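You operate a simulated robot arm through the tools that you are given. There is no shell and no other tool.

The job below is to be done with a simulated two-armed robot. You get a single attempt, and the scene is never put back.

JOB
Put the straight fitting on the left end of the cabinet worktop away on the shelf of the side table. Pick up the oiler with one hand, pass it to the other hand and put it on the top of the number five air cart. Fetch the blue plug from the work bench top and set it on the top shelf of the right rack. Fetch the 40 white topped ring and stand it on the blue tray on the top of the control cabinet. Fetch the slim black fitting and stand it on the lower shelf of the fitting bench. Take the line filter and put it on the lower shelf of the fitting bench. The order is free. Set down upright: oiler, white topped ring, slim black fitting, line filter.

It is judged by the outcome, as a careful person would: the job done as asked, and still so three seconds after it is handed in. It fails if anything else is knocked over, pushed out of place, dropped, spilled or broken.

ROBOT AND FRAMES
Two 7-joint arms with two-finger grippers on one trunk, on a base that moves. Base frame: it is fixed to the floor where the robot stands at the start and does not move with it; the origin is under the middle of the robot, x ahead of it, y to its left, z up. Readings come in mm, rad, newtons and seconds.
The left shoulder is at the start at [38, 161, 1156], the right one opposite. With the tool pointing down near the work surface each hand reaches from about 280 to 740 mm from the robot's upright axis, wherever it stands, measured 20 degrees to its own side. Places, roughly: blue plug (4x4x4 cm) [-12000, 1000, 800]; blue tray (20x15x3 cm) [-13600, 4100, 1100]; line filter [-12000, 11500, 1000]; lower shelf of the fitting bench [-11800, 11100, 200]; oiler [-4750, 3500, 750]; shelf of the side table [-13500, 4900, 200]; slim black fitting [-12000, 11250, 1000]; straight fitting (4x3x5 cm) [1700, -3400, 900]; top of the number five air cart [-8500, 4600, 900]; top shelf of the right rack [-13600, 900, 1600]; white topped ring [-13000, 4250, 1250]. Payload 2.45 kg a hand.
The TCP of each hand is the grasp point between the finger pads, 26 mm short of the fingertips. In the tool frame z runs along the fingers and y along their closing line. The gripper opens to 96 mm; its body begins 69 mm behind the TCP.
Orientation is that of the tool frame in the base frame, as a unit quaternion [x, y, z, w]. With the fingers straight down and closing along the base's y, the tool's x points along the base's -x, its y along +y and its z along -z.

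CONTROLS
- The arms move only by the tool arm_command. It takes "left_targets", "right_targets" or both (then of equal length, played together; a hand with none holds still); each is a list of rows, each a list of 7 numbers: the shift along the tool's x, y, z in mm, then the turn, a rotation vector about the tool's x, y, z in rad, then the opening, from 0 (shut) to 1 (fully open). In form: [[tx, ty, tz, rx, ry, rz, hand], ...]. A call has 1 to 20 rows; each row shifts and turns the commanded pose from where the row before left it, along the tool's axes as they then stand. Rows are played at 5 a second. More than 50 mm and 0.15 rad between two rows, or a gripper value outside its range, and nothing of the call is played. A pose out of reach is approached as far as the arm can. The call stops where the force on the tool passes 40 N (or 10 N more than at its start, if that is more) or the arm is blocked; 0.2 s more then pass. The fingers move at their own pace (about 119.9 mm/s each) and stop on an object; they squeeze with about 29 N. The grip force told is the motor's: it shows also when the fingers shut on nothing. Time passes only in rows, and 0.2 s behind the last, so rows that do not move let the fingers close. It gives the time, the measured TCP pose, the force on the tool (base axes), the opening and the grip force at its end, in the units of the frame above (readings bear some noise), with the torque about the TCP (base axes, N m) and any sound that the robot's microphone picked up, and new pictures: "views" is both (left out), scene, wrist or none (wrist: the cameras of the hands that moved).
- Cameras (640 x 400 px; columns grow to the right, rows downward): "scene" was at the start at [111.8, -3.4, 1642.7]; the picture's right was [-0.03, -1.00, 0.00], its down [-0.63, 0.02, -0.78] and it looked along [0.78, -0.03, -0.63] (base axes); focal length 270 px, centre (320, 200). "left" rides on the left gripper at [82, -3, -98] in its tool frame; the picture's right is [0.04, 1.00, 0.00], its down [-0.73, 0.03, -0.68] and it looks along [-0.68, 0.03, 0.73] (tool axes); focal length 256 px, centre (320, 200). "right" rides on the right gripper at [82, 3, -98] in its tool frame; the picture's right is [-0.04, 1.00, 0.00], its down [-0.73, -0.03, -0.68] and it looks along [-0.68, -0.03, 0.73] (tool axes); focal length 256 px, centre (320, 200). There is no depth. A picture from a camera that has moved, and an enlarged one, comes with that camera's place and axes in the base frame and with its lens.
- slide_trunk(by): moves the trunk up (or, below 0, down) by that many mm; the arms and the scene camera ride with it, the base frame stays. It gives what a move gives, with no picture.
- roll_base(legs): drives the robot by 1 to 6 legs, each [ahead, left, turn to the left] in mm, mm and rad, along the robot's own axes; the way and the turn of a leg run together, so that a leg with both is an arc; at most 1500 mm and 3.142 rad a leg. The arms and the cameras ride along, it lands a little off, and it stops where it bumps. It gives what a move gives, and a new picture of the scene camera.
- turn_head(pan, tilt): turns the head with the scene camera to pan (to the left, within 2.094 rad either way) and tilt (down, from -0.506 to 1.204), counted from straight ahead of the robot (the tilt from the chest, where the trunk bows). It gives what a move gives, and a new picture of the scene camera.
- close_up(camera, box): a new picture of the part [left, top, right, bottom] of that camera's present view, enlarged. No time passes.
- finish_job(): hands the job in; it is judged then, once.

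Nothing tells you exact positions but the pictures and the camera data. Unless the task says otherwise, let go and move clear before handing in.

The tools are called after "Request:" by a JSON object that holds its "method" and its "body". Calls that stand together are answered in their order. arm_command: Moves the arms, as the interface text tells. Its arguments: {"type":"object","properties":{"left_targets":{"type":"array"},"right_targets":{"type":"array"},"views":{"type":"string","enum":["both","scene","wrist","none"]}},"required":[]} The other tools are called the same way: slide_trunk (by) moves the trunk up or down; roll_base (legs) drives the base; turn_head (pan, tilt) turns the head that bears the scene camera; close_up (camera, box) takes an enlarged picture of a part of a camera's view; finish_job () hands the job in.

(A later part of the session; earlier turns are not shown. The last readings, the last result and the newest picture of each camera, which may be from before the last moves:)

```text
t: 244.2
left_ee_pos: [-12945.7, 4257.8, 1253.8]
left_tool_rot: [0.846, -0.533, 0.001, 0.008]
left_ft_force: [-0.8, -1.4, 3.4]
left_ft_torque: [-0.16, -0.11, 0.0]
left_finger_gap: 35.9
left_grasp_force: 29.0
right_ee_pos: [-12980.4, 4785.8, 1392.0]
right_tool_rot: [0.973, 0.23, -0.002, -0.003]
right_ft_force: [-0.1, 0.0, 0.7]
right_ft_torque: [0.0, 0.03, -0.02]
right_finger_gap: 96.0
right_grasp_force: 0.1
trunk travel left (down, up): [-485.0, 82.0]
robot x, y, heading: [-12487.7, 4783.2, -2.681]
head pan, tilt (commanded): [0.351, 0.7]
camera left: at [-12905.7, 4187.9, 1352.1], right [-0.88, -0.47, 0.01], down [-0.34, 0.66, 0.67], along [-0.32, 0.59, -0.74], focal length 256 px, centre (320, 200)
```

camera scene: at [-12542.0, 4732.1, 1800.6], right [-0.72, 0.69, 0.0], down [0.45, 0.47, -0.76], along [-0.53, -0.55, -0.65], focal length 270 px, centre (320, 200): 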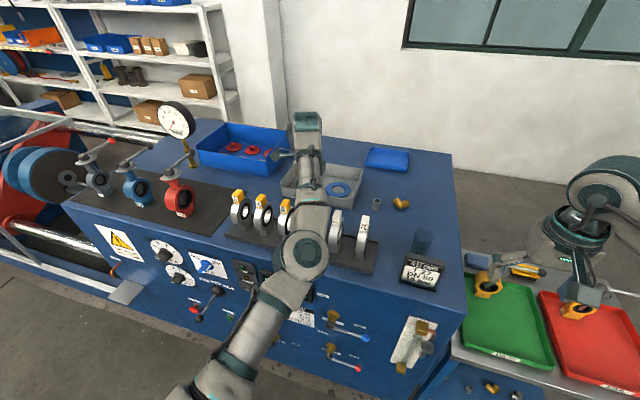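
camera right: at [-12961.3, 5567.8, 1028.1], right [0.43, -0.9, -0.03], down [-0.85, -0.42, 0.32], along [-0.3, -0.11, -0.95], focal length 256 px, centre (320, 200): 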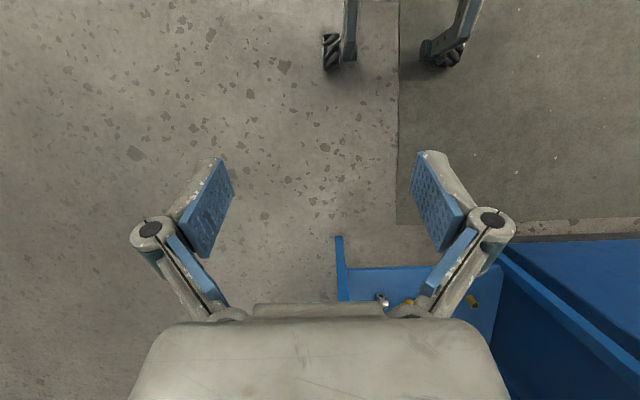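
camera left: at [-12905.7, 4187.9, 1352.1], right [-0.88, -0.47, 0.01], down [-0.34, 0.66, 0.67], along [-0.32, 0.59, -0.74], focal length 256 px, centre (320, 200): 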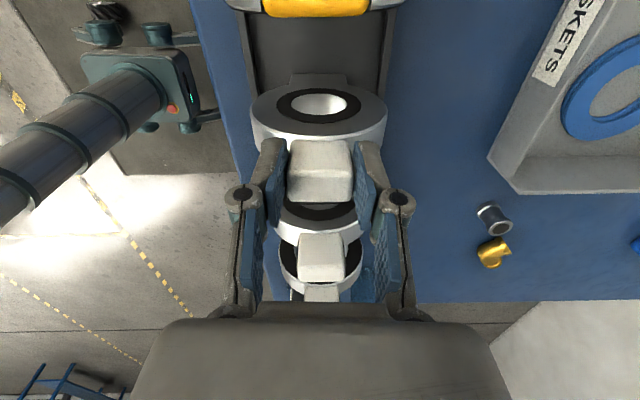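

Gripped the block at 36 mm. Lifting gently and checking.

Request:
{"method": "arm_command", "body": {"left_targets": [[0, 0, -10, 0, 0, 0, 0], [0, 0, -15, 0, 0, 0, 0], [0, 0, -20, 0, 0, 0, 0], [0, 0, 0, 0, 0, 0, 0], [0, 0, 0, 0, 0, 0, 0]], "views": "both"}}

```text
t: 245.4
left_ee_pos: [-12946.0, 4259.9, 1297.0]
left_tool_rot: [0.846, -0.533, 0.001, 0.006]
left_ft_force: [0.2, -0.2, -4.6]
left_ft_torque: [-0.02, -0.05, 0.01]
left_finger_gap: 35.8
left_grasp_force: 28.8
right_ee_pos: [-12980.1, 4786.2, 1392.5]
right_tool_rot: [0.973, 0.23, -0.002, -0.004]
right_ft_force: [-0.1, -0.5, 0.0]
right_ft_torque: [0.03, 0.0, 0.0]
right_finger_gap: 96.2
right_grasp_force: 0.1
trunk travel left (down, up): [-485.0, 82.0]
robot x, y, heading: [-12490.4, 4785.5, -2.684]
head pan, tilt (commanded): [0.351, 0.7]
camera scene: at [-12541.9, 4727.4, 1800.4], right [-0.72, 0.69, 0.0], down [0.45, 0.47, -0.76], along [-0.53, -0.55, -0.65], focal length 270 px, centre (320, 200)
camera left: at [-12906.4, 4189.2, 1395.0], right [-0.88, -0.47, 0.01], down [-0.34, 0.66, 0.67], along [-0.32, 0.59, -0.74], focal length 256 px, centre (320, 200)
```

scene: 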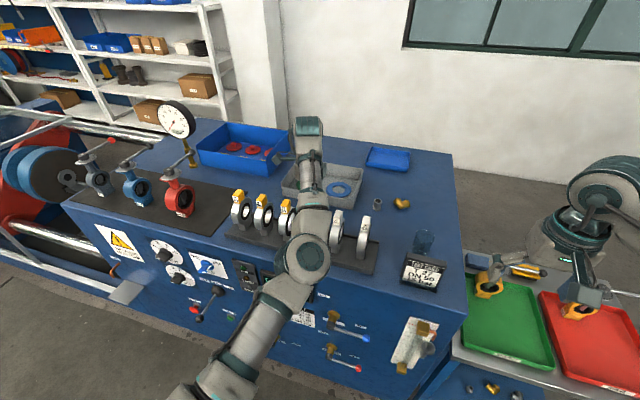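
left: 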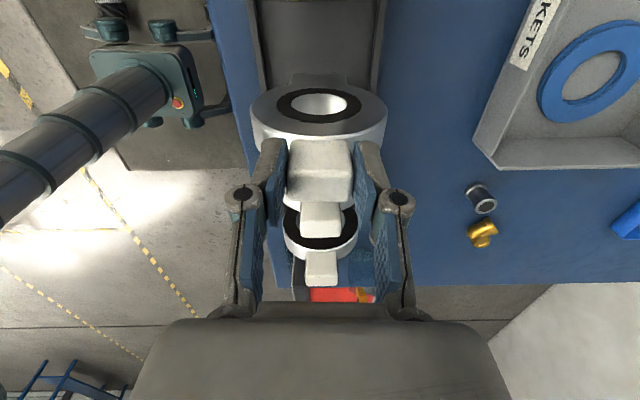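

The ring is free and weighs about 0.5 kg. I lift it well above its neighbours and back away.

Request:
{"method": "arm_command", "body": {"left_targets": [[0, 0, -30, 0, 0, 0, 0], [0, 0, -35, 0, 0, 0, 0], [0, 0, -35, 0, 0, 0, 0], [0, 0, -30, 0, 0, 0, 0], [0, 0, 0, 0, 0, 0, 0]], "views": "both"}}

Request:
{"method": "roll_base", "body": {"legs": [[-500, 0, 0]]}}

```text
t: 246.6
left_ee_pos: [-12929.6, 4268.4, 1413.3]
left_tool_rot: [0.847, -0.531, -0.001, 0.01]
left_ft_force: [-0.1, -0.5, -3.8]
left_ft_torque: [-0.02, -0.06, -0.04]
left_finger_gap: 35.6
left_grasp_force: 29.6
left hand out of reach, approached as far as the arm can: row 3, 4
right_ee_pos: [-12981.4, 4786.4, 1392.2]
right_tool_rot: [0.973, 0.23, -0.001, -0.004]
right_ft_force: [-0.2, -0.1, -0.4]
right_ft_torque: [-0.03, -0.01, -0.02]
right_finger_gap: 95.8
right_grasp_force: 0.0
trunk travel left (down, up): [-485.0, 82.0]
robot x, y, heading: [-12493.8, 4781.7, -2.681]
head pan, tilt (commanded): [0.351, 0.7]
camera scene: at [-12541.8, 4727.8, 1800.4], right [-0.72, 0.69, 0.0], down [0.45, 0.47, -0.76], along [-0.53, -0.55, -0.65], focal length 270 px, centre (320, 200)
camera left: at [-12888.3, 4198.3, 1511.8], right [-0.88, -0.47, 0.02], down [-0.34, 0.66, 0.67], along [-0.33, 0.59, -0.74], focal length 256 px, centre (320, 200)
```

scene: 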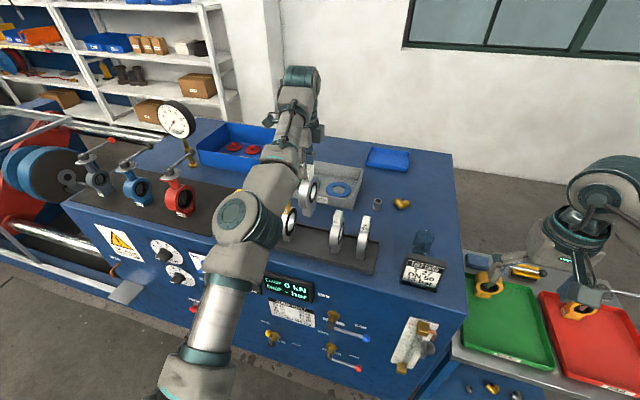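
left: 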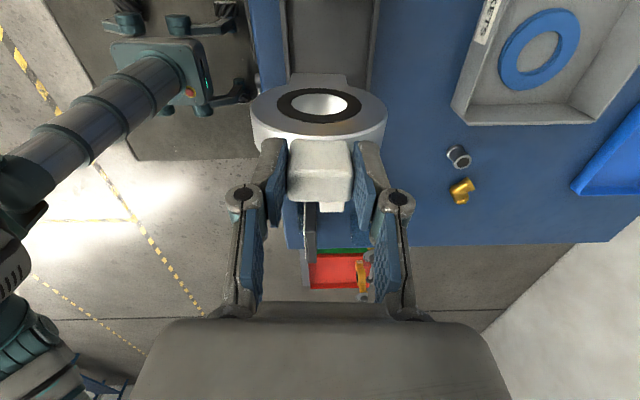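

```text
t: 249.5
left_ee_pos: [-12483.7, 4484.7, 1410.9]
left_tool_rot: [0.849, -0.528, -0.002, 0.008]
left_ft_force: [-0.9, 1.0, -5.0]
left_ft_torque: [-0.03, -0.02, 0.02]
left_finger_gap: 35.8
left_grasp_force: 29.0
right_ee_pos: [-12539.2, 5001.4, 1393.2]
right_tool_rot: [0.972, 0.234, -0.001, -0.006]
right_ft_force: [-0.8, -0.3, -0.1]
right_ft_torque: [-0.02, -0.02, 0.0]
right_finger_gap: 96.1
right_grasp_force: 0.1
trunk travel left (down, up): [-485.0, 82.0]
robot x, y, heading: [-12051.1, 5000.9, -2.68]
head pan, tilt (commanded): [0.351, 0.7]
camera scene: at [-12100.0, 4944.5, 1800.2], right [-0.73, 0.69, 0.0], down [0.45, 0.47, -0.76], along [-0.52, -0.55, -0.65], focal length 270 px, centre (320, 200)
```

scene: 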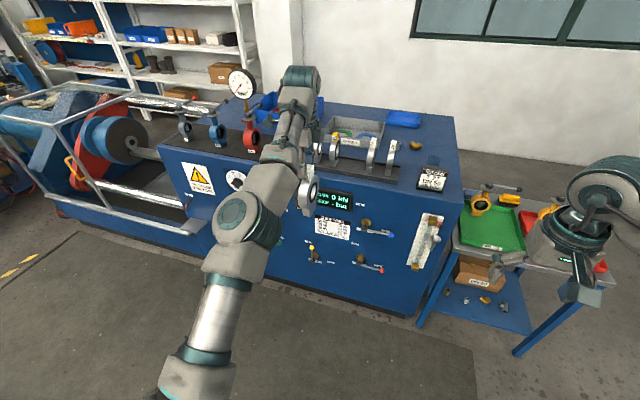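

Request:
{"method": "roll_base", "body": {"legs": [[0, -1450, 0]]}}

Request:
{"method": "turn_head", "body": {"pan": 0.1, "tilt": 0.55}}

```text
t: 256.8
left_ee_pos: [-13124.8, 5792.5, 1415.6]
left_tool_rot: [0.845, -0.534, -0.004, 0.009]
left_ft_force: [0.2, -1.1, -4.1]
left_ft_torque: [-0.01, -0.01, 0.02]
left_finger_gap: 35.7
left_grasp_force: 28.6
right_ee_pos: [-13168.4, 6311.8, 1396.2]
right_tool_rot: [0.974, 0.226, -0.005, -0.007]
right_ft_force: [0.2, -1.0, -1.1]
right_ft_torque: [0.02, 0.01, 0.03]
right_finger_gap: 96.0
right_grasp_force: 0.0
trunk travel left (down, up): [-485.0, 82.0]
robot x, y, heading: [-12686.5, 6313.7, -2.695]
head pan, tilt (commanded): [0.351, 0.7]
camera scene: at [-12734.7, 6247.2, 1800.3], right [-0.72, 0.7, 0.0], down [0.45, 0.47, -0.76], along [-0.53, -0.54, -0.65], focal length 270 px, centre (320, 200)
```

scene: 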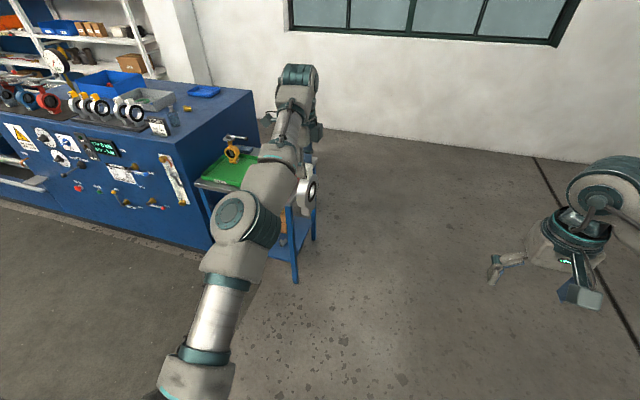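

```text
t: 257.5
left_ee_pos: [-13128.0, 5800.7, 1421.3]
left_tool_rot: [0.845, -0.535, -0.002, 0.013]
left_ft_force: [-0.6, 0.0, -4.5]
left_ft_torque: [-0.02, -0.02, 0.0]
left_finger_gap: 35.8
left_grasp_force: 29.8
right_ee_pos: [-13168.2, 6321.4, 1394.3]
right_tool_rot: [0.974, 0.226, -0.005, -0.003]
right_ft_force: [1.2, 0.3, 0.8]
right_ft_torque: [-0.02, -0.02, 0.01]
right_finger_gap: 96.0
right_grasp_force: 0.1
trunk travel left (down, up): [-485.0, 82.0]
robot x, y, heading: [-12689.1, 6307.6, -2.696]
head pan, tilt (commanded): [0.099, 0.55]
camera scene: at [-12759.4, 6275.8, 1813.5], right [-0.52, 0.85, -0.01], down [0.45, 0.27, -0.85], along [-0.72, -0.44, -0.53], focal length 270 px, centre (320, 200)
```

scene: 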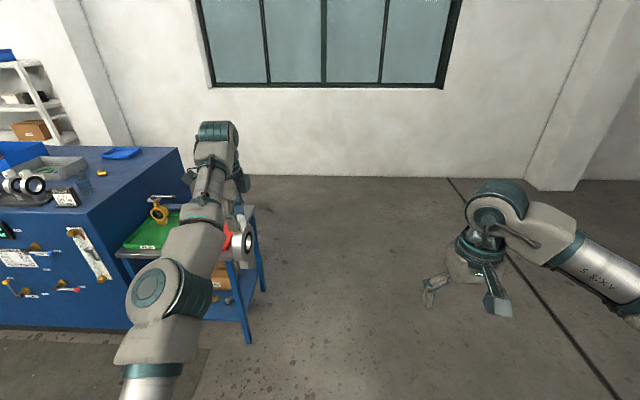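

The floor behind the side table is free. I drive past it and turn left to face the cabinet's end.

Request:
{"method": "roll_base", "body": {"legs": [[1500, 0, 0], [540, 0, 0], [0, 0, 1.589]]}}

Request:
{"method": "turn_head", "body": {"pan": 0.15, "tilt": 0.5}}

```text
t: 271.3
left_ee_pos: [-13968.3, 4991.6, 1422.6]
left_tool_rot: [0.973, 0.229, 0.009, 0.01]
left_ft_force: [-1.2, 0.1, -4.6]
left_ft_torque: [0.07, -0.09, -0.01]
left_finger_gap: 35.6
left_grasp_force: 29.0
right_ee_pos: [-14488.3, 4937.7, 1394.7]
right_tool_rot: [0.52, 0.854, -0.004, 0.002]
right_ft_force: [-0.3, -0.1, 0.8]
right_ft_torque: [0.03, 0.01, -0.01]
right_finger_gap: 96.1
right_grasp_force: 0.1
trunk travel left (down, up): [-485.0, 82.0]
robot x, y, heading: [-14483.2, 5420.6, -1.103]
head pan, tilt (commanded): [0.099, 0.55]
camera scene: at [-14449.2, 5346.9, 1813.5], right [-0.84, -0.54, -0.01], down [-0.28, 0.45, -0.85], along [0.46, -0.71, -0.53], focal length 270 px, centre (320, 200)
```

scene: 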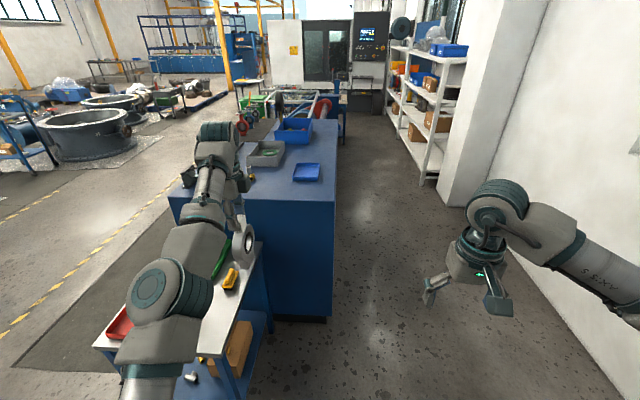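

```text
t: 271.9
left_ee_pos: [-13957.9, 4998.3, 1423.2]
left_tool_rot: [0.973, 0.229, 0.004, 0.012]
left_ft_force: [-0.2, -0.5, -4.7]
left_ft_torque: [0.05, -0.03, 0.0]
left_finger_gap: 35.6
left_grasp_force: 29.3
right_ee_pos: [-14479.6, 4948.0, 1399.4]
right_tool_rot: [0.52, 0.854, -0.01, 0.002]
right_ft_force: [-0.1, 0.0, -0.8]
right_ft_torque: [-0.04, 0.04, 0.02]
right_finger_gap: 95.9
right_grasp_force: 0.0
trunk travel left (down, up): [-485.0, 82.0]
robot x, y, heading: [-14481.8, 5422.1, -1.101]
head pan, tilt (commanded): [0.15, 0.499]
camera scene: at [-14426.9, 5357.4, 1818.0], right [-0.81, -0.58, 0.0], down [-0.28, 0.39, -0.88], along [0.51, -0.71, -0.48], focal length 270 px, centre (320, 200)
```

scene: 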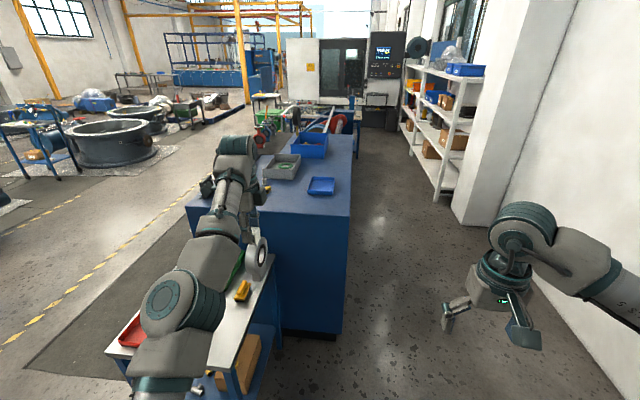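

The blue tray is in view on the cabinet's far corner. I roll ahead between the table and the wall, keeping clear of the cabinet end.

Request:
{"method": "roll_base", "body": {"legs": [[780, -40, 0]]}}

Request:
{"method": "turn_head", "body": {"pan": 0.25, "tilt": 0.8}}

```text
t: 276.1
left_ee_pos: [-13656.1, 4282.8, 1427.4]
left_tool_rot: [0.974, 0.227, 0.008, 0.013]
left_ft_force: [0.4, -0.3, -5.1]
left_ft_torque: [-0.01, -0.03, 0.01]
left_finger_gap: 35.8
left_grasp_force: 28.9
right_ee_pos: [-14177.2, 4235.6, 1398.7]
right_tool_rot: [0.522, 0.853, -0.007, 0.004]
right_ft_force: [0.3, -0.7, -0.4]
right_ft_torque: [0.01, 0.0, -0.03]
right_finger_gap: 96.1
right_grasp_force: 0.1
trunk travel left (down, up): [-485.0, 82.0]
robot x, y, heading: [-14169.0, 4705.8, -1.11]
head pan, tilt (commanded): [0.15, 0.499]
camera scene: at [-14130.3, 4641.9, 1818.3], right [-0.82, -0.58, -0.01], down [-0.27, 0.4, -0.88], along [0.51, -0.71, -0.48], focal length 270 px, centre (320, 200)
```

scene: 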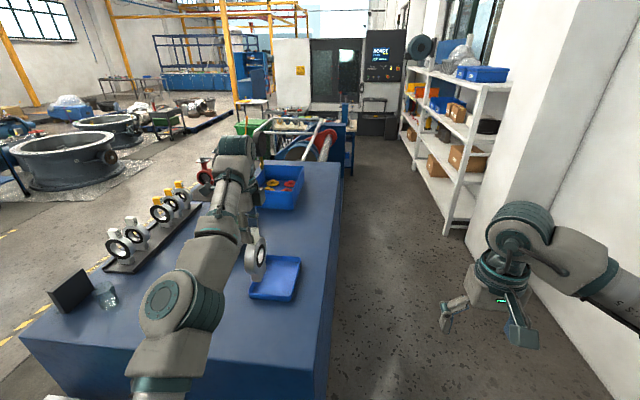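

```text
t: 276.9
left_ee_pos: [-13649.2, 4286.1, 1427.7]
left_tool_rot: [0.974, 0.226, 0.005, 0.014]
left_ft_force: [0.3, -0.4, -3.4]
left_ft_torque: [0.03, -0.03, -0.04]
left_finger_gap: 35.4
left_grasp_force: 28.9
right_ee_pos: [-14173.5, 4240.5, 1400.0]
right_tool_rot: [0.521, 0.853, -0.01, 0.003]
right_ft_force: [-0.6, -0.1, -1.1]
right_ft_torque: [-0.04, -0.03, 0.0]
right_finger_gap: 96.0
right_grasp_force: 0.2
trunk travel left (down, up): [-485.0, 82.0]
robot x, y, heading: [-14169.8, 4713.2, -1.104]
head pan, tilt (commanded): [0.25, 0.799]
camera scene: at [-14118.7, 4658.1, 1792.2], right [-0.76, -0.66, 0.0], down [-0.47, 0.54, -0.69], along [0.45, -0.52, -0.72], focal length 270 px, centre (320, 200)
```

scene: 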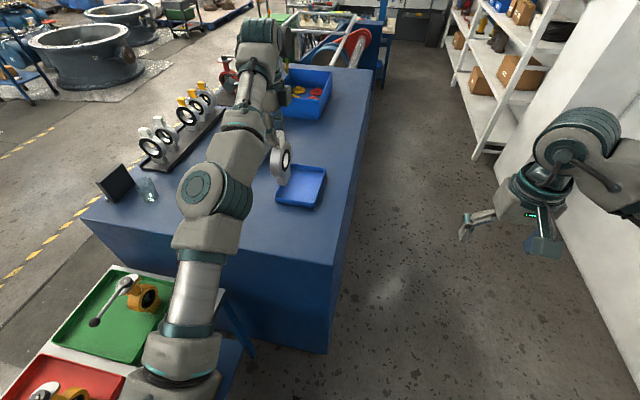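

The tray centre is about 155 mm further ahead of the held ring. I roll 130 mm closer and check.

Request:
{"method": "roll_base", "body": {"legs": [[130, 0, 0]]}}

Request:
{"method": "arm_command", "body": {"left_targets": [[0, 0, 0, 0, 0, 0, 0], [0, 0, 0, 0, 0, 0, 0]], "views": "both"}}

```text
t: 278.2
left_ee_pos: [-13601.5, 4172.8, 1432.5]
left_tool_rot: [0.974, 0.226, 0.008, 0.016]
left_ft_force: [-0.2, 0.7, -3.8]
left_ft_torque: [0.0, -0.01, -0.02]
left_finger_gap: 35.7
left_grasp_force: 28.7
right_ee_pos: [-14123.1, 4126.3, 1402.0]
right_tool_rot: [0.522, 0.853, -0.009, 0.005]
right_ft_force: [-0.2, -0.4, -0.3]
right_ft_torque: [0.03, -0.03, 0.04]
right_finger_gap: 95.8
right_grasp_force: 0.1
trunk travel left (down, up): [-485.0, 82.0]
robot x, y, heading: [-14109.4, 4596.8, -1.109]
head pan, tilt (commanded): [0.25, 0.799]
camera scene: at [-14073.2, 4545.0, 1792.6], right [-0.76, -0.65, 0.0], down [-0.47, 0.54, -0.7], along [0.46, -0.53, -0.72], focal length 270 px, centre (320, 200)
```

scene: 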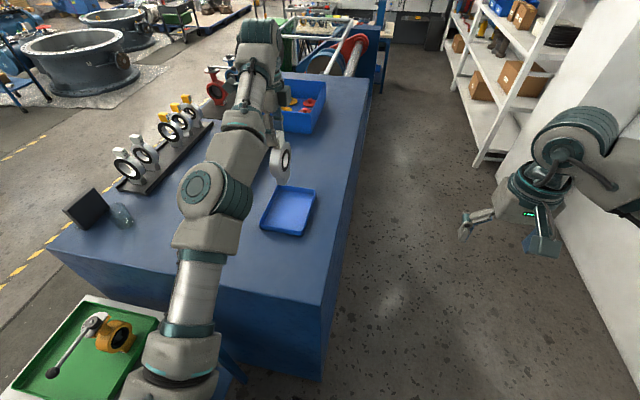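

```text
t: 278.8
left_ee_pos: [-13592.3, 4174.0, 1432.1]
left_tool_rot: [0.974, 0.227, 0.005, 0.017]
left_ft_force: [0.2, 0.6, -4.4]
left_ft_torque: [0.0, 0.01, 0.02]
left_finger_gap: 35.8
left_grasp_force: 28.6
right_ee_pos: [-14116.9, 4131.1, 1403.3]
right_tool_rot: [0.523, 0.852, -0.012, 0.005]
right_ft_force: [-0.3, 0.6, 0.0]
right_ft_torque: [-0.01, -0.01, 0.01]
right_finger_gap: 95.9
right_grasp_force: 0.0
trunk travel left (down, up): [-485.0, 82.0]
robot x, y, heading: [-14112.6, 4589.6, -1.104]
head pan, tilt (commanded): [0.25, 0.799]
camera scene: at [-14061.8, 4546.6, 1792.4], right [-0.76, -0.65, 0.0], down [-0.47, 0.54, -0.7], along [0.45, -0.53, -0.72], focal length 270 px, centre (320, 200)
camera left: at [-13521.2, 4216.3, 1530.6], right [0.47, -0.88, 0.03], down [-0.66, -0.33, 0.68], along [-0.58, -0.34, -0.73], focal length 256 px, centre (320, 200)
```

scene: 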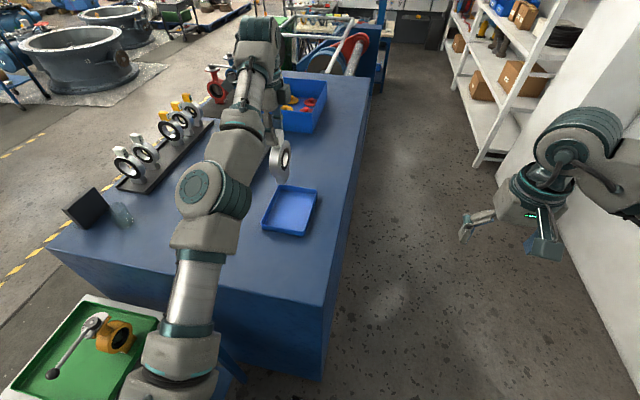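
left: 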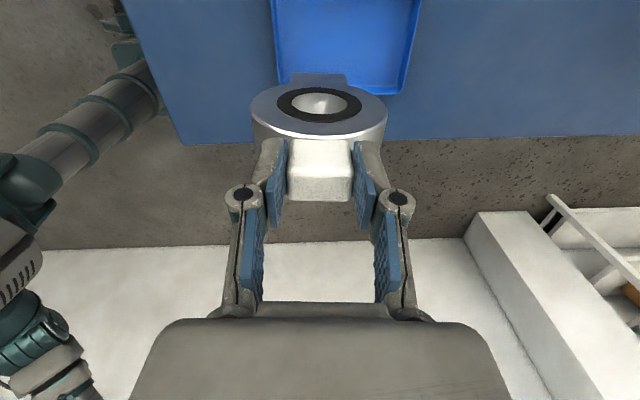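

The wrist view shows the tray directly below and slightly ahead. I shift 33 mm ahead, level the tool, and lower to just above the tray.

Request:
{"method": "arm_command", "body": {"left_targets": [[5, 33, 0, 0.022, 0.008, 0, 0], [0, 0, 40, 0, 0, 0, 0], [0, 0, 40, 0, 0, 0, 0], [0, 0, 40, 0, 0, 0, 0], [0, 0, 30, 0, 0, 0, 0], [0, 0, 0, 0, 0, 0, 0]], "views": "both"}}

Request:
{"method": "close_up", "body": {"camera": "scene", "box": [220, 120, 360, 260]}}

```text
t: 280.2
left_ee_pos: [-13564.8, 4124.4, 1283.1]
left_tool_rot: [0.974, 0.225, 0.007, 0.002]
left_ft_force: [0.1, 0.0, -4.6]
left_ft_torque: [0.0, -0.03, -0.03]
left_finger_gap: 35.8
left_grasp_force: 28.9
left hand out of reach, approached as far as the arm can: row 1, 2, 3, 4, 5
right_ee_pos: [-14121.6, 4127.2, 1402.4]
right_tool_rot: [0.522, 0.853, -0.011, 0.005]
right_ft_force: [0.3, -0.5, 0.1]
right_ft_torque: [-0.03, 0.01, 0.03]
right_finger_gap: 95.9
right_grasp_force: 0.1
trunk travel left (down, up): [-485.0, 82.0]
robot x, y, heading: [-14114.1, 4595.9, -1.103]
head pan, tilt (commanded): [0.25, 0.799]
camera scene: at [-14066.1, 4539.6, 1792.3], right [-0.76, -0.65, 0.0], down [-0.47, 0.55, -0.69], along [0.46, -0.52, -0.72], focal length 270 px, centre (320, 200)
camera left: at [-13493.3, 4164.4, 1381.7], right [0.47, -0.88, 0.01], down [-0.66, -0.35, 0.67], along [-0.59, -0.32, -0.74], focal length 256 px, centre (320, 200)
```

scene: 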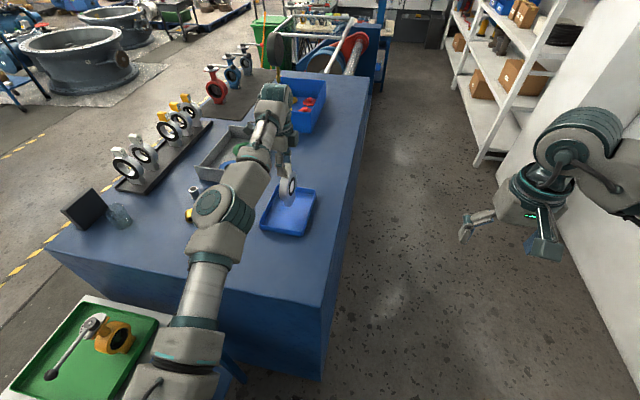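
left: 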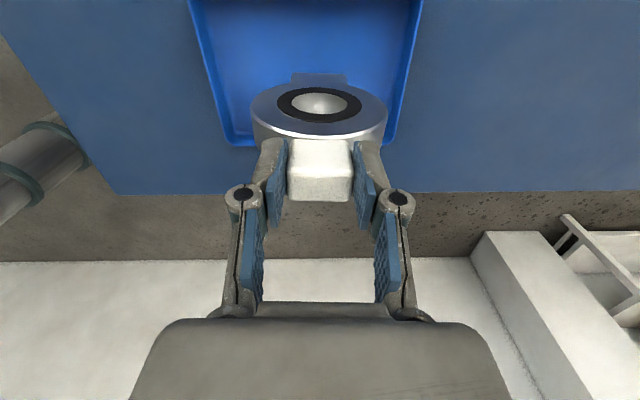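

```text
2.86 times, centred on (290, 190) of scene
camera zoom: at [-14066.1, 4539.6, 1792.3], right [-0.76, -0.65, 0.0], down [-0.47, 0.55, -0.69], along [0.46, -0.52, -0.72], focal length 773 px, centre (406, 229)
```

zoom: 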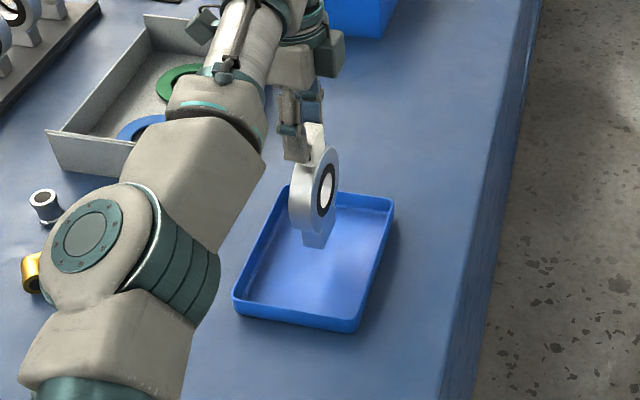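

The ring hangs over the tray, about 35 mm above it. I shift 13 mm back to centre and lower further.

Request:
{"method": "arm_command", "body": {"left_targets": [[-4, -13, 0, 0, 0, 0, 0], [0, 0, 15, 0, 0, 0, 0], [0, 0, 8, 0, 0, 0, 0], [0, 0, 0, 0, 0, 0, 0]], "views": "both"}}

Request:
{"method": "close_up", "body": {"camera": "scene", "box": [240, 150, 340, 250]}}

```text
t: 281.2
left_ee_pos: [-13560.8, 4122.8, 1261.7]
left_tool_rot: [0.974, 0.226, 0.006, 0.002]
left_ft_force: [0.2, -1.2, -3.4]
left_ft_torque: [0.0, 0.01, -0.01]
left_finger_gap: 35.7
left_grasp_force: 28.8
left hand out of reach, approached as far as the arm can: row 1, 2
right_ee_pos: [-14117.9, 4127.2, 1401.6]
right_tool_rot: [0.523, 0.852, -0.011, 0.005]
right_ft_force: [-0.5, -0.1, -0.4]
right_ft_torque: [0.01, 0.02, -0.04]
right_finger_gap: 95.8
right_grasp_force: 0.2
trunk travel left (down, up): [-485.0, 82.0]
robot x, y, heading: [-14112.6, 4592.7, -1.108]
head pan, tilt (commanded): [0.25, 0.799]
camera scene: at [-14063.3, 4540.9, 1792.2], right [-0.76, -0.65, 0.0], down [-0.47, 0.55, -0.69], along [0.45, -0.52, -0.72], focal length 270 px, centre (320, 200)
camera left: at [-13488.9, 4161.0, 1360.9], right [0.48, -0.88, 0.01], down [-0.66, -0.35, 0.67], along [-0.59, -0.32, -0.74], focal length 256 px, centre (320, 200)
```

scene: 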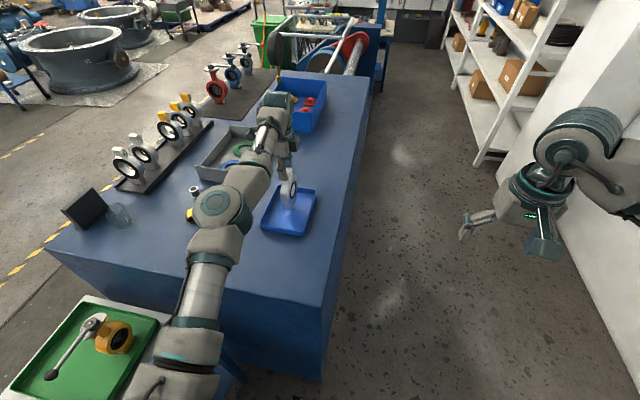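
left: 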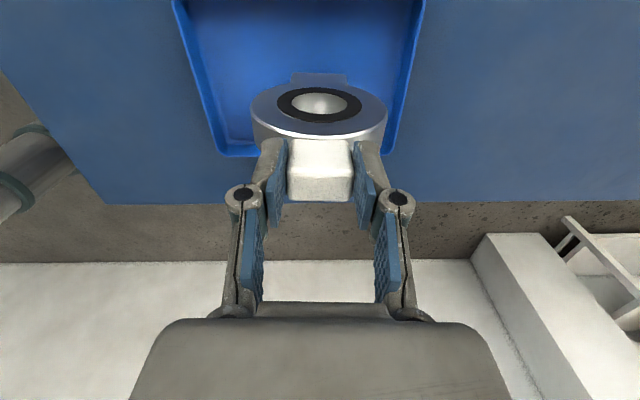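

```text
4.00 times, centred on (290, 200) of scene
camera zoom: at [-14063.3, 4540.9, 1792.2], right [-0.76, -0.65, 0.0], down [-0.47, 0.55, -0.69], along [0.45, -0.52, -0.72], focal length 1082 px, centre (440, 200)
```

zoom: 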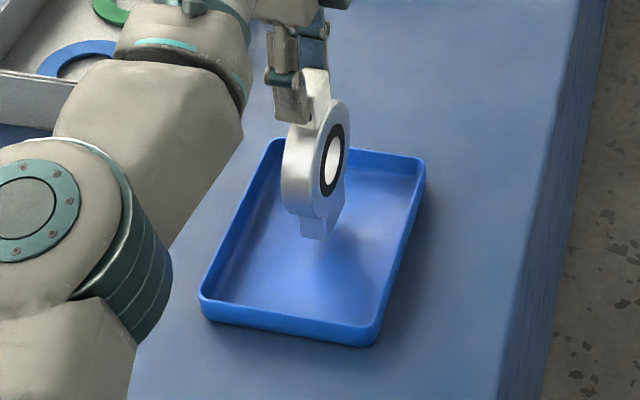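

Request:
{"method": "arm_command", "body": {"left_targets": [[0, 0, 4, 0, 0, 0, 0], [0, 0, 3, 0, 0, 0, 0], [0, 0, 0, 0, 0, 0, 0]], "views": "none"}}

Request:
{"method": "arm_command", "body": {"left_targets": [[0, 0, 3, 0, 0, 0, 0], [0, 0, 0, 0, 0, 0, 0]], "views": "none"}}

Request:
{"method": "close_up", "body": {"camera": "scene", "box": [240, 150, 340, 250]}}

```text
t: 282.0
left_ee_pos: [-13560.0, 4121.5, 1255.4]
left_tool_rot: [0.974, 0.226, 0.007, 0.003]
left_ft_force: [-0.3, 0.4, -3.8]
left_ft_torque: [-0.01, 0.01, -0.02]
left_finger_gap: 35.5
left_grasp_force: 29.0
right_ee_pos: [-14116.9, 4128.6, 1402.1]
right_tool_rot: [0.522, 0.853, -0.011, 0.004]
right_ft_force: [-0.2, -0.4, 0.9]
right_ft_torque: [0.0, -0.01, 0.01]
right_finger_gap: 95.9
right_grasp_force: 0.1
trunk travel left (down, up): [-485.0, 82.0]
robot x, y, heading: [-14112.4, 4591.5, -1.108]
head pan, tilt (commanded): [0.25, 0.799]
```

```text
t: 282.6
left_ee_pos: [-13560.1, 4119.6, 1252.3]
left_tool_rot: [0.974, 0.225, 0.006, 0.003]
left_ft_force: [0.8, -0.1, -4.0]
left_ft_torque: [-0.01, 0.02, -0.02]
left_finger_gap: 35.9
left_grasp_force: 28.7
left hand out of reach, approached as far as the arm can: row 1
right_ee_pos: [-14117.7, 4126.9, 1402.0]
right_tool_rot: [0.523, 0.852, -0.011, 0.004]
right_ft_force: [0.3, 0.2, 0.1]
right_ft_torque: [0.04, -0.01, -0.01]
right_finger_gap: 96.1
right_grasp_force: 0.1
trunk travel left (down, up): [-485.0, 82.0]
robot x, y, heading: [-14111.6, 4596.3, -1.111]
head pan, tilt (commanded): [0.25, 0.799]
```

```text
4.00 times, centred on (290, 200) of scene
camera zoom: at [-14063.1, 4540.6, 1792.2], right [-0.76, -0.65, 0.0], down [-0.47, 0.55, -0.69], along [0.45, -0.52, -0.72], focal length 1082 px, centre (440, 200)
```

zoom: 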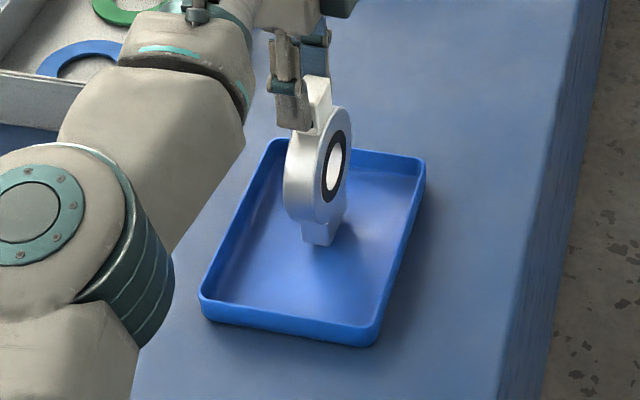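

Request:
{"method": "arm_command", "body": {"left_targets": [[0, 0, 3, 0, 0, 0, 0], [0, 0, 0, 0, 0, 0, 0]], "views": "none"}}

Request:
{"method": "arm_command", "body": {"left_targets": [[0, 0, 3, 0, 0, 0, 0], [0, 0, 0, 0, 0, 0, 0]], "views": "none"}}

Request:
{"method": "close_up", "body": {"camera": "scene", "box": [260, 160, 330, 230]}}

```text
t: 283.2
left_ee_pos: [-13558.9, 4119.9, 1250.5]
left_tool_rot: [0.974, 0.226, 0.007, 0.003]
left_ft_force: [0.0, 0.3, -3.8]
left_ft_torque: [0.05, -0.02, 0.05]
left_finger_gap: 35.8
left_grasp_force: 29.0
right_ee_pos: [-14117.8, 4127.2, 1401.7]
right_tool_rot: [0.523, 0.852, -0.011, 0.005]
right_ft_force: [-0.3, 0.6, 0.3]
right_ft_torque: [0.01, -0.01, 0.0]
right_finger_gap: 96.1
right_grasp_force: 0.0
trunk travel left (down, up): [-485.0, 82.0]
robot x, y, heading: [-14112.5, 4591.7, -1.105]
head pan, tilt (commanded): [0.25, 0.799]
```

```text
t: 283.8
left_ee_pos: [-13559.5, 4118.2, 1247.6]
left_tool_rot: [0.974, 0.226, 0.007, 0.002]
left_ft_force: [0.8, -0.4, -4.5]
left_ft_torque: [0.0, -0.06, -0.04]
left_finger_gap: 35.5
left_grasp_force: 29.4
right_ee_pos: [-14117.1, 4126.9, 1402.5]
right_tool_rot: [0.523, 0.852, -0.011, 0.004]
right_ft_force: [0.4, 1.5, -0.4]
right_ft_torque: [0.0, 0.01, 0.01]
right_finger_gap: 96.1
right_grasp_force: 0.0
trunk travel left (down, up): [-485.0, 82.0]
robot x, y, heading: [-14116.6, 4591.6, -1.107]
head pan, tilt (commanded): [0.25, 0.799]
```

```text
5.71 times, centred on (295, 195) of scene
camera zoom: at [-14063.0, 4540.6, 1792.2], right [-0.76, -0.65, 0.0], down [-0.47, 0.55, -0.69], along [0.45, -0.52, -0.72], focal length 1546 px, centre (463, 229)
```

zoom: 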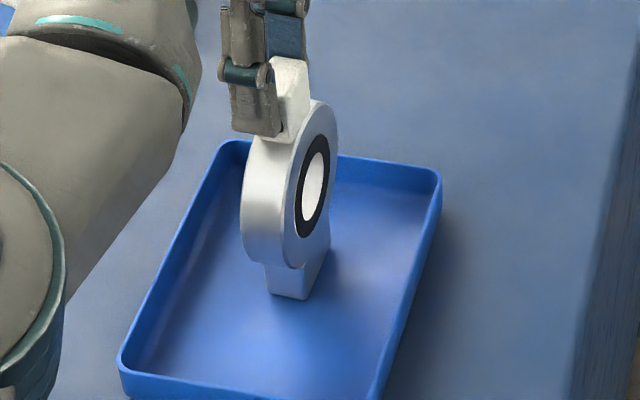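

Request:
{"method": "arm_command", "body": {"left_targets": [[0, 0, 2, 0, 0, 0, 0], [0, 0, 2, 0, 0, 0, 0], [0, 0, 0, 0, 0, 0, 0]], "views": "none"}}

Request:
{"method": "arm_command", "body": {"left_targets": [[0, 0, 2, 0, 0, 0, 0], [0, 0, 0, 0, 0, 0, 0]], "views": "none"}}

```text
t: 284.6
left_ee_pos: [-13559.8, 4119.0, 1246.3]
left_tool_rot: [0.974, 0.227, 0.008, 0.004]
left_ft_force: [4.4, -1.8, 14.8]
left_ft_torque: [-0.13, -0.31, -0.02]
left_finger_gap: 35.8
left_grasp_force: 28.3
right_ee_pos: [-14117.7, 4127.8, 1402.5]
right_tool_rot: [0.523, 0.852, -0.011, 0.005]
right_ft_force: [0.3, 0.8, 0.7]
right_ft_torque: [0.01, 0.04, 0.01]
right_finger_gap: 96.1
right_grasp_force: 0.1
trunk travel left (down, up): [-485.0, 82.0]
robot x, y, heading: [-14113.6, 4594.4, -1.11]
head pan, tilt (commanded): [0.25, 0.799]
```

```text
t: 285.2
left_ee_pos: [-13561.1, 4121.0, 1244.6]
left_tool_rot: [0.974, 0.225, 0.008, 0.005]
left_ft_force: [5.6, -4.1, 27.8]
left_ft_torque: [-0.17, -0.13, 0.02]
left_finger_gap: 35.7
left_grasp_force: 29.2
right_ee_pos: [-14120.8, 4128.4, 1402.1]
right_tool_rot: [0.522, 0.853, -0.011, 0.007]
right_ft_force: [-0.5, 0.3, 0.3]
right_ft_torque: [0.04, -0.02, -0.01]
right_finger_gap: 96.0
right_grasp_force: 0.1
trunk travel left (down, up): [-485.0, 82.0]
robot x, y, heading: [-14110.3, 4595.5, -1.108]
head pan, tilt (commanded): [0.25, 0.799]
```

Contact made on the tray floor. I relieve the load, open the fingers, and check that the ring stands.

Request:
{"method": "arm_command", "body": {"left_targets": [[0, 0, -2.5, 0, 0, 0, 0], [0, 0, 0, 0, 0, 0, 0], [0, 0, 0, 0, 0, 0, 0.42], [0, 0, 0, 0, 0, 0, 0.5], [0, 0, 0, 0, 0, 0, 0.62], [0, 0, 0, 0, 0, 0, 0.62]], "views": "both"}}

Request:
{"method": "close_up", "body": {"camera": "scene", "box": [260, 160, 330, 230]}}

```text
t: 286.6
left_ee_pos: [-13559.6, 4117.8, 1242.3]
left_tool_rot: [0.974, 0.226, 0.007, 0.003]
left_ft_force: [0.1, -0.1, 0.2]
left_ft_torque: [-0.01, 0.02, 0.01]
left_finger_gap: 59.4
left_grasp_force: 0.0
right_ee_pos: [-14117.3, 4126.3, 1401.5]
right_tool_rot: [0.522, 0.853, -0.01, 0.004]
right_ft_force: [0.1, 0.5, -0.3]
right_ft_torque: [0.01, -0.01, -0.01]
right_finger_gap: 96.1
right_grasp_force: 0.1
trunk travel left (down, up): [-485.0, 82.0]
robot x, y, heading: [-14114.1, 4589.0, -1.11]
head pan, tilt (commanded): [0.25, 0.799]
camera scene: at [-14064.0, 4540.5, 1792.2], right [-0.76, -0.65, 0.0], down [-0.47, 0.55, -0.69], along [0.45, -0.52, -0.72], focal length 270 px, centre (320, 200)
camera left: at [-13487.4, 4156.8, 1341.6], right [0.47, -0.88, 0.01], down [-0.66, -0.35, 0.67], along [-0.59, -0.32, -0.74], focal length 256 px, centre (320, 200)
```

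scene: 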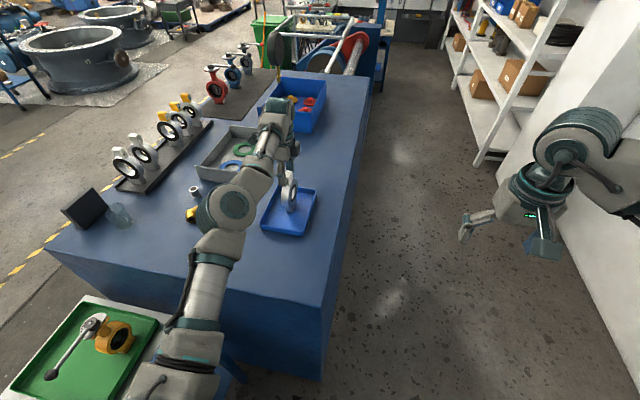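
left: 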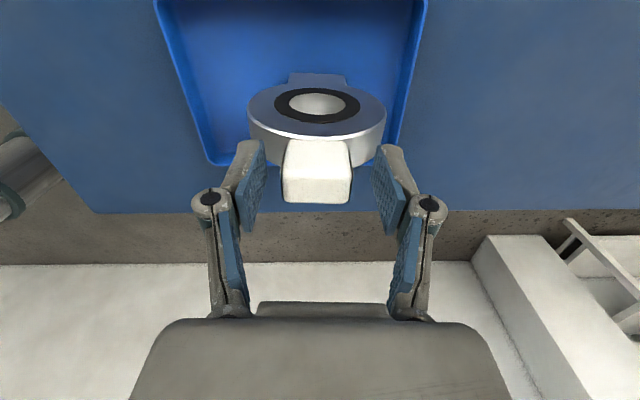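

```text
5.71 times, centred on (295, 195) of scene
camera zoom: at [-14064.0, 4540.5, 1792.2], right [-0.76, -0.65, 0.0], down [-0.47, 0.55, -0.69], along [0.45, -0.52, -0.72], focal length 1546 px, centre (463, 229)
```

zoom: 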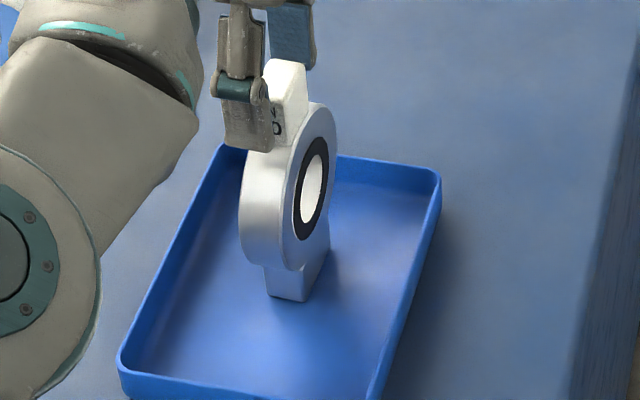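

The ring stands upright in the tray. I open wider and lift straight off.

Request:
{"method": "arm_command", "body": {"left_targets": [[0, 0, 0, 0, 0, 0, 0.85], [0, 0, 0, 0, 0, 0, 0.9], [0, 0, -15, 0, 0, 0, 0.9], [0, 0, -20, 0, 0, 0, 0.9], [0, 0, -30, 0, 0, 0, 0.9], [0, 0, -40, 0, 0, 0, 0.9], [0, 0, -40, 0, 0, 0, 0.9], [0, 0, 0, 0, 0, 0, 0.9]], "views": "both"}}

Request:
{"method": "close_up", "body": {"camera": "scene", "box": [240, 150, 340, 250]}}

```text
t: 288.4
left_ee_pos: [-13586.3, 4143.8, 1371.2]
left_tool_rot: [0.974, 0.226, 0.008, 0.004]
left_ft_force: [-0.3, -0.2, 0.3]
left_ft_torque: [0.01, 0.02, 0.01]
left_finger_gap: 86.5
left_grasp_force: 0.1
left hand out of reach, approached as far as the arm can: row 4, 5, 6, 7
right_ee_pos: [-14118.6, 4126.1, 1401.0]
right_tool_rot: [0.523, 0.853, -0.01, 0.004]
right_ft_force: [-0.1, 0.0, 0.7]
right_ft_torque: [0.02, -0.01, 0.01]
right_finger_gap: 96.2
right_grasp_force: 0.1
trunk travel left (down, up): [-485.0, 82.0]
robot x, y, heading: [-14113.3, 4594.6, -1.115]
head pan, tilt (commanded): [0.25, 0.799]
camera scene: at [-14064.9, 4540.3, 1792.2], right [-0.76, -0.65, 0.0], down [-0.47, 0.55, -0.69], along [0.46, -0.52, -0.72], focal length 270 px, centre (320, 200)
camera left: at [-13515.2, 4183.6, 1469.6], right [0.47, -0.88, 0.01], down [-0.66, -0.35, 0.67], along [-0.58, -0.33, -0.74], focal length 256 px, centre (320, 200)
```

scene: 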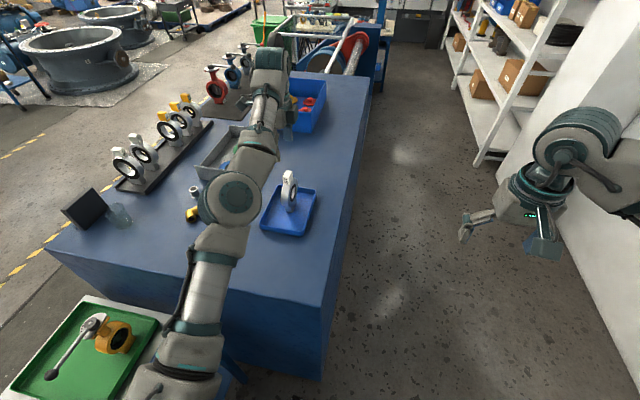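
left: 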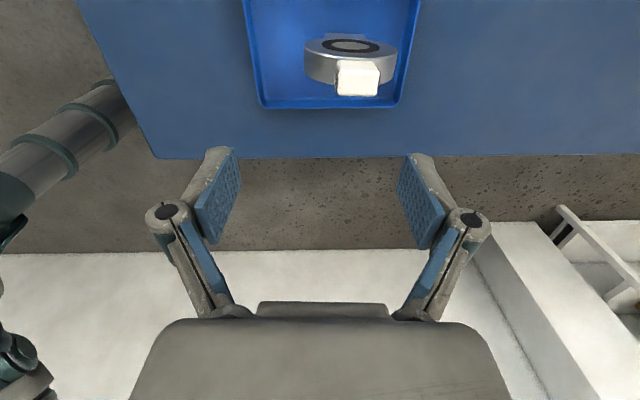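

```text
4.00 times, centred on (290, 200) of scene
camera zoom: at [-14064.9, 4540.3, 1792.2], right [-0.76, -0.65, 0.0], down [-0.47, 0.55, -0.69], along [0.46, -0.52, -0.72], focal length 1082 px, centre (440, 200)
```

zoom: 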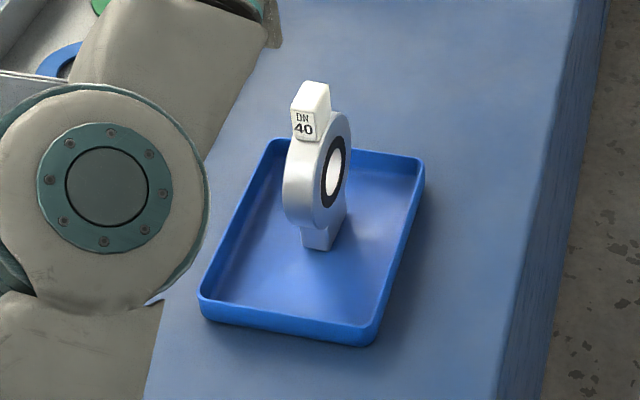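

The DN 40 ring stands in the blue tray. Next is the blue plug on the work bench; I look down the aisle beyond the rig toward the bench and racks.

Request:
{"method": "turn_head", "body": {"pan": 0.0, "tilt": 0.25}}

Request:
{"method": "close_up", "body": {"camera": "scene", "box": [140, 60, 460, 260]}}

```text
t: 289.4
left_ee_pos: [-13585.9, 4145.4, 1371.5]
left_tool_rot: [0.974, 0.226, 0.008, 0.006]
left_ft_force: [-0.4, -0.6, 0.8]
left_ft_torque: [0.0, 0.0, -0.01]
left_finger_gap: 86.7
left_grasp_force: 0.1
right_ee_pos: [-14118.5, 4127.9, 1402.1]
right_tool_rot: [0.522, 0.853, -0.011, 0.004]
right_ft_force: [-0.4, -0.6, 0.4]
right_ft_torque: [0.0, -0.03, 0.02]
right_finger_gap: 96.0
right_grasp_force: 0.0
trunk travel left (down, up): [-485.0, 82.0]
robot x, y, heading: [-14111.0, 4595.5, -1.106]
head pan, tilt (commanded): [0.0, 0.25]
camera scene: at [-14075.3, 4519.0, 1841.2], right [-0.89, -0.45, 0.0], down [-0.11, 0.23, -0.97], along [0.43, -0.87, -0.25], focal length 270 px, centre (320, 200)
```

scene: 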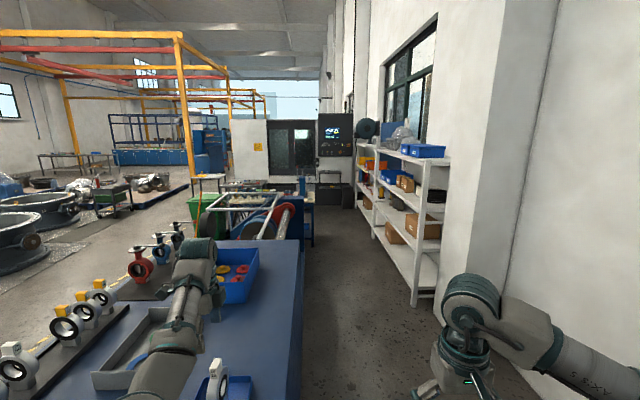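

```text
2.00 times, centred on (300, 160) of scene
camera zoom: at [-14075.3, 4519.0, 1841.2], right [-0.89, -0.45, 0.0], down [-0.11, 0.23, -0.97], along [0.43, -0.87, -0.25], focal length 541 px, centre (360, 280)
```

zoom: 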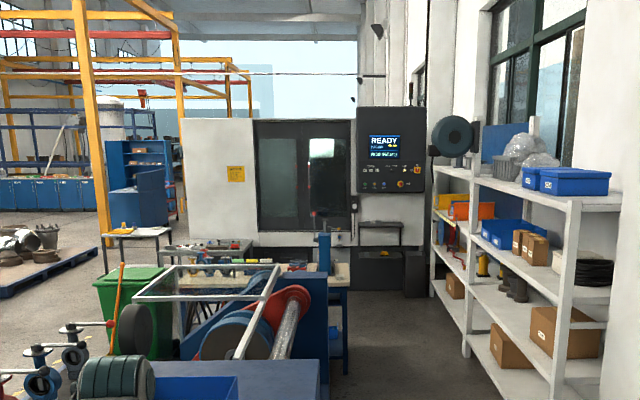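

The aisle between the rig and the racks is about 1 m wide and leads to the work bench. I back off from the cabinet, un-yaw and retract the arms, then drive down the aisle.

Request:
{"method": "roll_base", "body": {"legs": [[-450, 0, 0]]}}

Request:
{"method": "arm_command", "body": {"left_targets": [[0, 0, -10, 0, 0, -0.143, 0.9], [0, 0, 0, 0, 0, -0.143, 0.9], [0, 0, 0, 0, 0, -0.143, 0.9], [0, 0, 0, 0, 0, -0.143, 0.9], [0, 0, 0, 0, 0, -0.143, 0.9], [0, 0, 0, 0, 0, -0.143, 0.9], [0, 0, 0, 0, 0, -0.143, 0.9], [0, 0, 0, 0, 0, -0.143, 0.9], [0, 0, 0, 0, 0, -0.143, 0.9], [0, 0, 0, 0, 0, -0.143, 0.9], [0, 0, 0, 0, 0, -0.141, 0.9], [40, 0, 0, 0, 0, 0, 0.9], [40, 0, 0, 0, 0, 0, 0.9], [40, 0, 0, 0, 0, 0, 0.9], [0, 0, 0, 0, 0, 0, 0.9]], "views": "none"}}

```text
t: 292.1
left_ee_pos: [-13781.8, 4539.4, 1368.9]
left_tool_rot: [0.974, 0.227, 0.007, 0.003]
left_ft_force: [0.9, -0.4, -0.5]
left_ft_torque: [0.0, -0.05, 0.01]
left_finger_gap: 86.3
left_grasp_force: 0.1
right_ee_pos: [-14314.1, 4520.7, 1400.4]
right_tool_rot: [0.522, 0.853, -0.011, 0.003]
right_ft_force: [0.0, -0.1, -1.4]
right_ft_torque: [-0.01, -0.01, -0.03]
right_finger_gap: 96.0
right_grasp_force: 0.1
trunk travel left (down, up): [-485.0, 82.0]
robot x, y, heading: [-14309.7, 4987.6, -1.111]
head pan, tilt (commanded): [0.0, 0.25]
camera scene: at [-14271.5, 4910.6, 1841.1], right [-0.89, -0.45, 0.0], down [-0.11, 0.23, -0.97], along [0.43, -0.86, -0.25], focal length 270 px, centre (320, 200)
```

scene: 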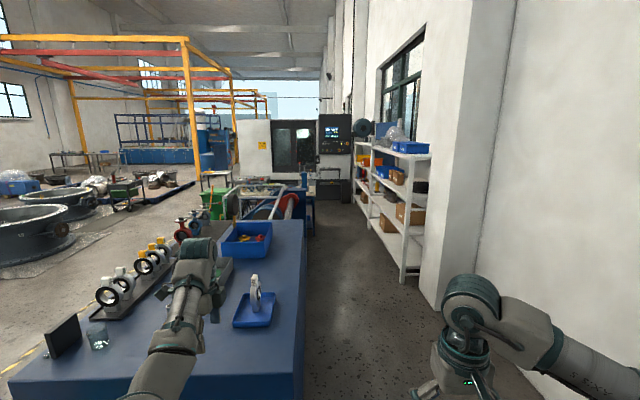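

```text
t: 295.3
left_ee_pos: [-13787.7, 4551.5, 1390.3]
left_tool_rot: [0.528, 0.849, 0.002, 0.011]
left_ft_force: [0.0, 0.4, 0.5]
left_ft_torque: [0.0, 0.0, -0.03]
left_finger_gap: 86.5
left_grasp_force: 0.1
left hand out of reach, approached as far as the arm can: row 1, 12, 13, 14
right_ee_pos: [-14317.8, 4526.8, 1402.2]
right_tool_rot: [0.521, 0.853, -0.012, 0.006]
right_ft_force: [-0.4, 0.5, 0.0]
right_ft_torque: [0.01, -0.02, 0.0]
right_finger_gap: 95.7
right_grasp_force: 0.1
trunk travel left (down, up): [-485.0, 82.0]
robot x, y, heading: [-14311.4, 4989.5, -1.107]
head pan, tilt (commanded): [0.0, 0.25]
```

Request:
{"method": "arm_command", "body": {"left_targets": [[0, -30, 0, 0, 0, 0, 0.9], [0, -30, 0, 0, 0, 0, 0.9], [20, 0, 30, 0, 0, 0, 0.9], [20, 0, 30, 0, 0, 0, 0.9], [20, 0, 30, 0, 0, 0, 0.9], [30, 0, 30, 0, 0, 0, 0.9], [30, 0, 0, 0, 0, 0, 0.9], [30, 0, 0, 0, 0, 0, 0.9], [0, 0, 0, 0, 0, 0, 0.9]], "views": "scene"}}

```text
t: 297.3
left_ee_pos: [-13832.1, 4497.8, 1324.6]
left_tool_rot: [0.529, 0.848, 0.002, 0.009]
left_ft_force: [0.1, 0.7, -0.8]
left_ft_torque: [-0.02, -0.02, 0.04]
left_finger_gap: 86.5
left_grasp_force: 0.1
left hand out of reach, approached as far as the arm can: row 3, 4, 5, 6, 7, 8
right_ee_pos: [-14316.9, 4525.8, 1402.2]
right_tool_rot: [0.522, 0.853, -0.011, 0.007]
right_ft_force: [-0.5, 0.4, 0.6]
right_ft_torque: [-0.03, 0.01, 0.0]
right_finger_gap: 95.8
right_grasp_force: 0.0
trunk travel left (down, up): [-485.0, 82.0]
robot x, y, heading: [-14312.1, 4986.2, -1.101]
head pan, tilt (commanded): [0.0, 0.25]
camera scene: at [-14274.1, 4913.0, 1841.3], right [-0.89, -0.45, 0.0], down [-0.11, 0.23, -0.97], along [0.43, -0.86, -0.25], focal length 270 px, centre (320, 200)
```

scene: 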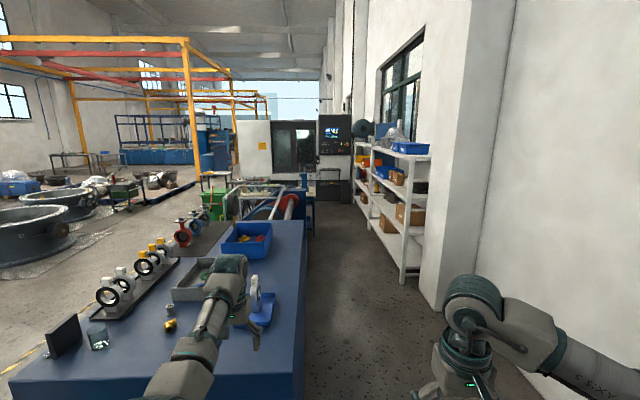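

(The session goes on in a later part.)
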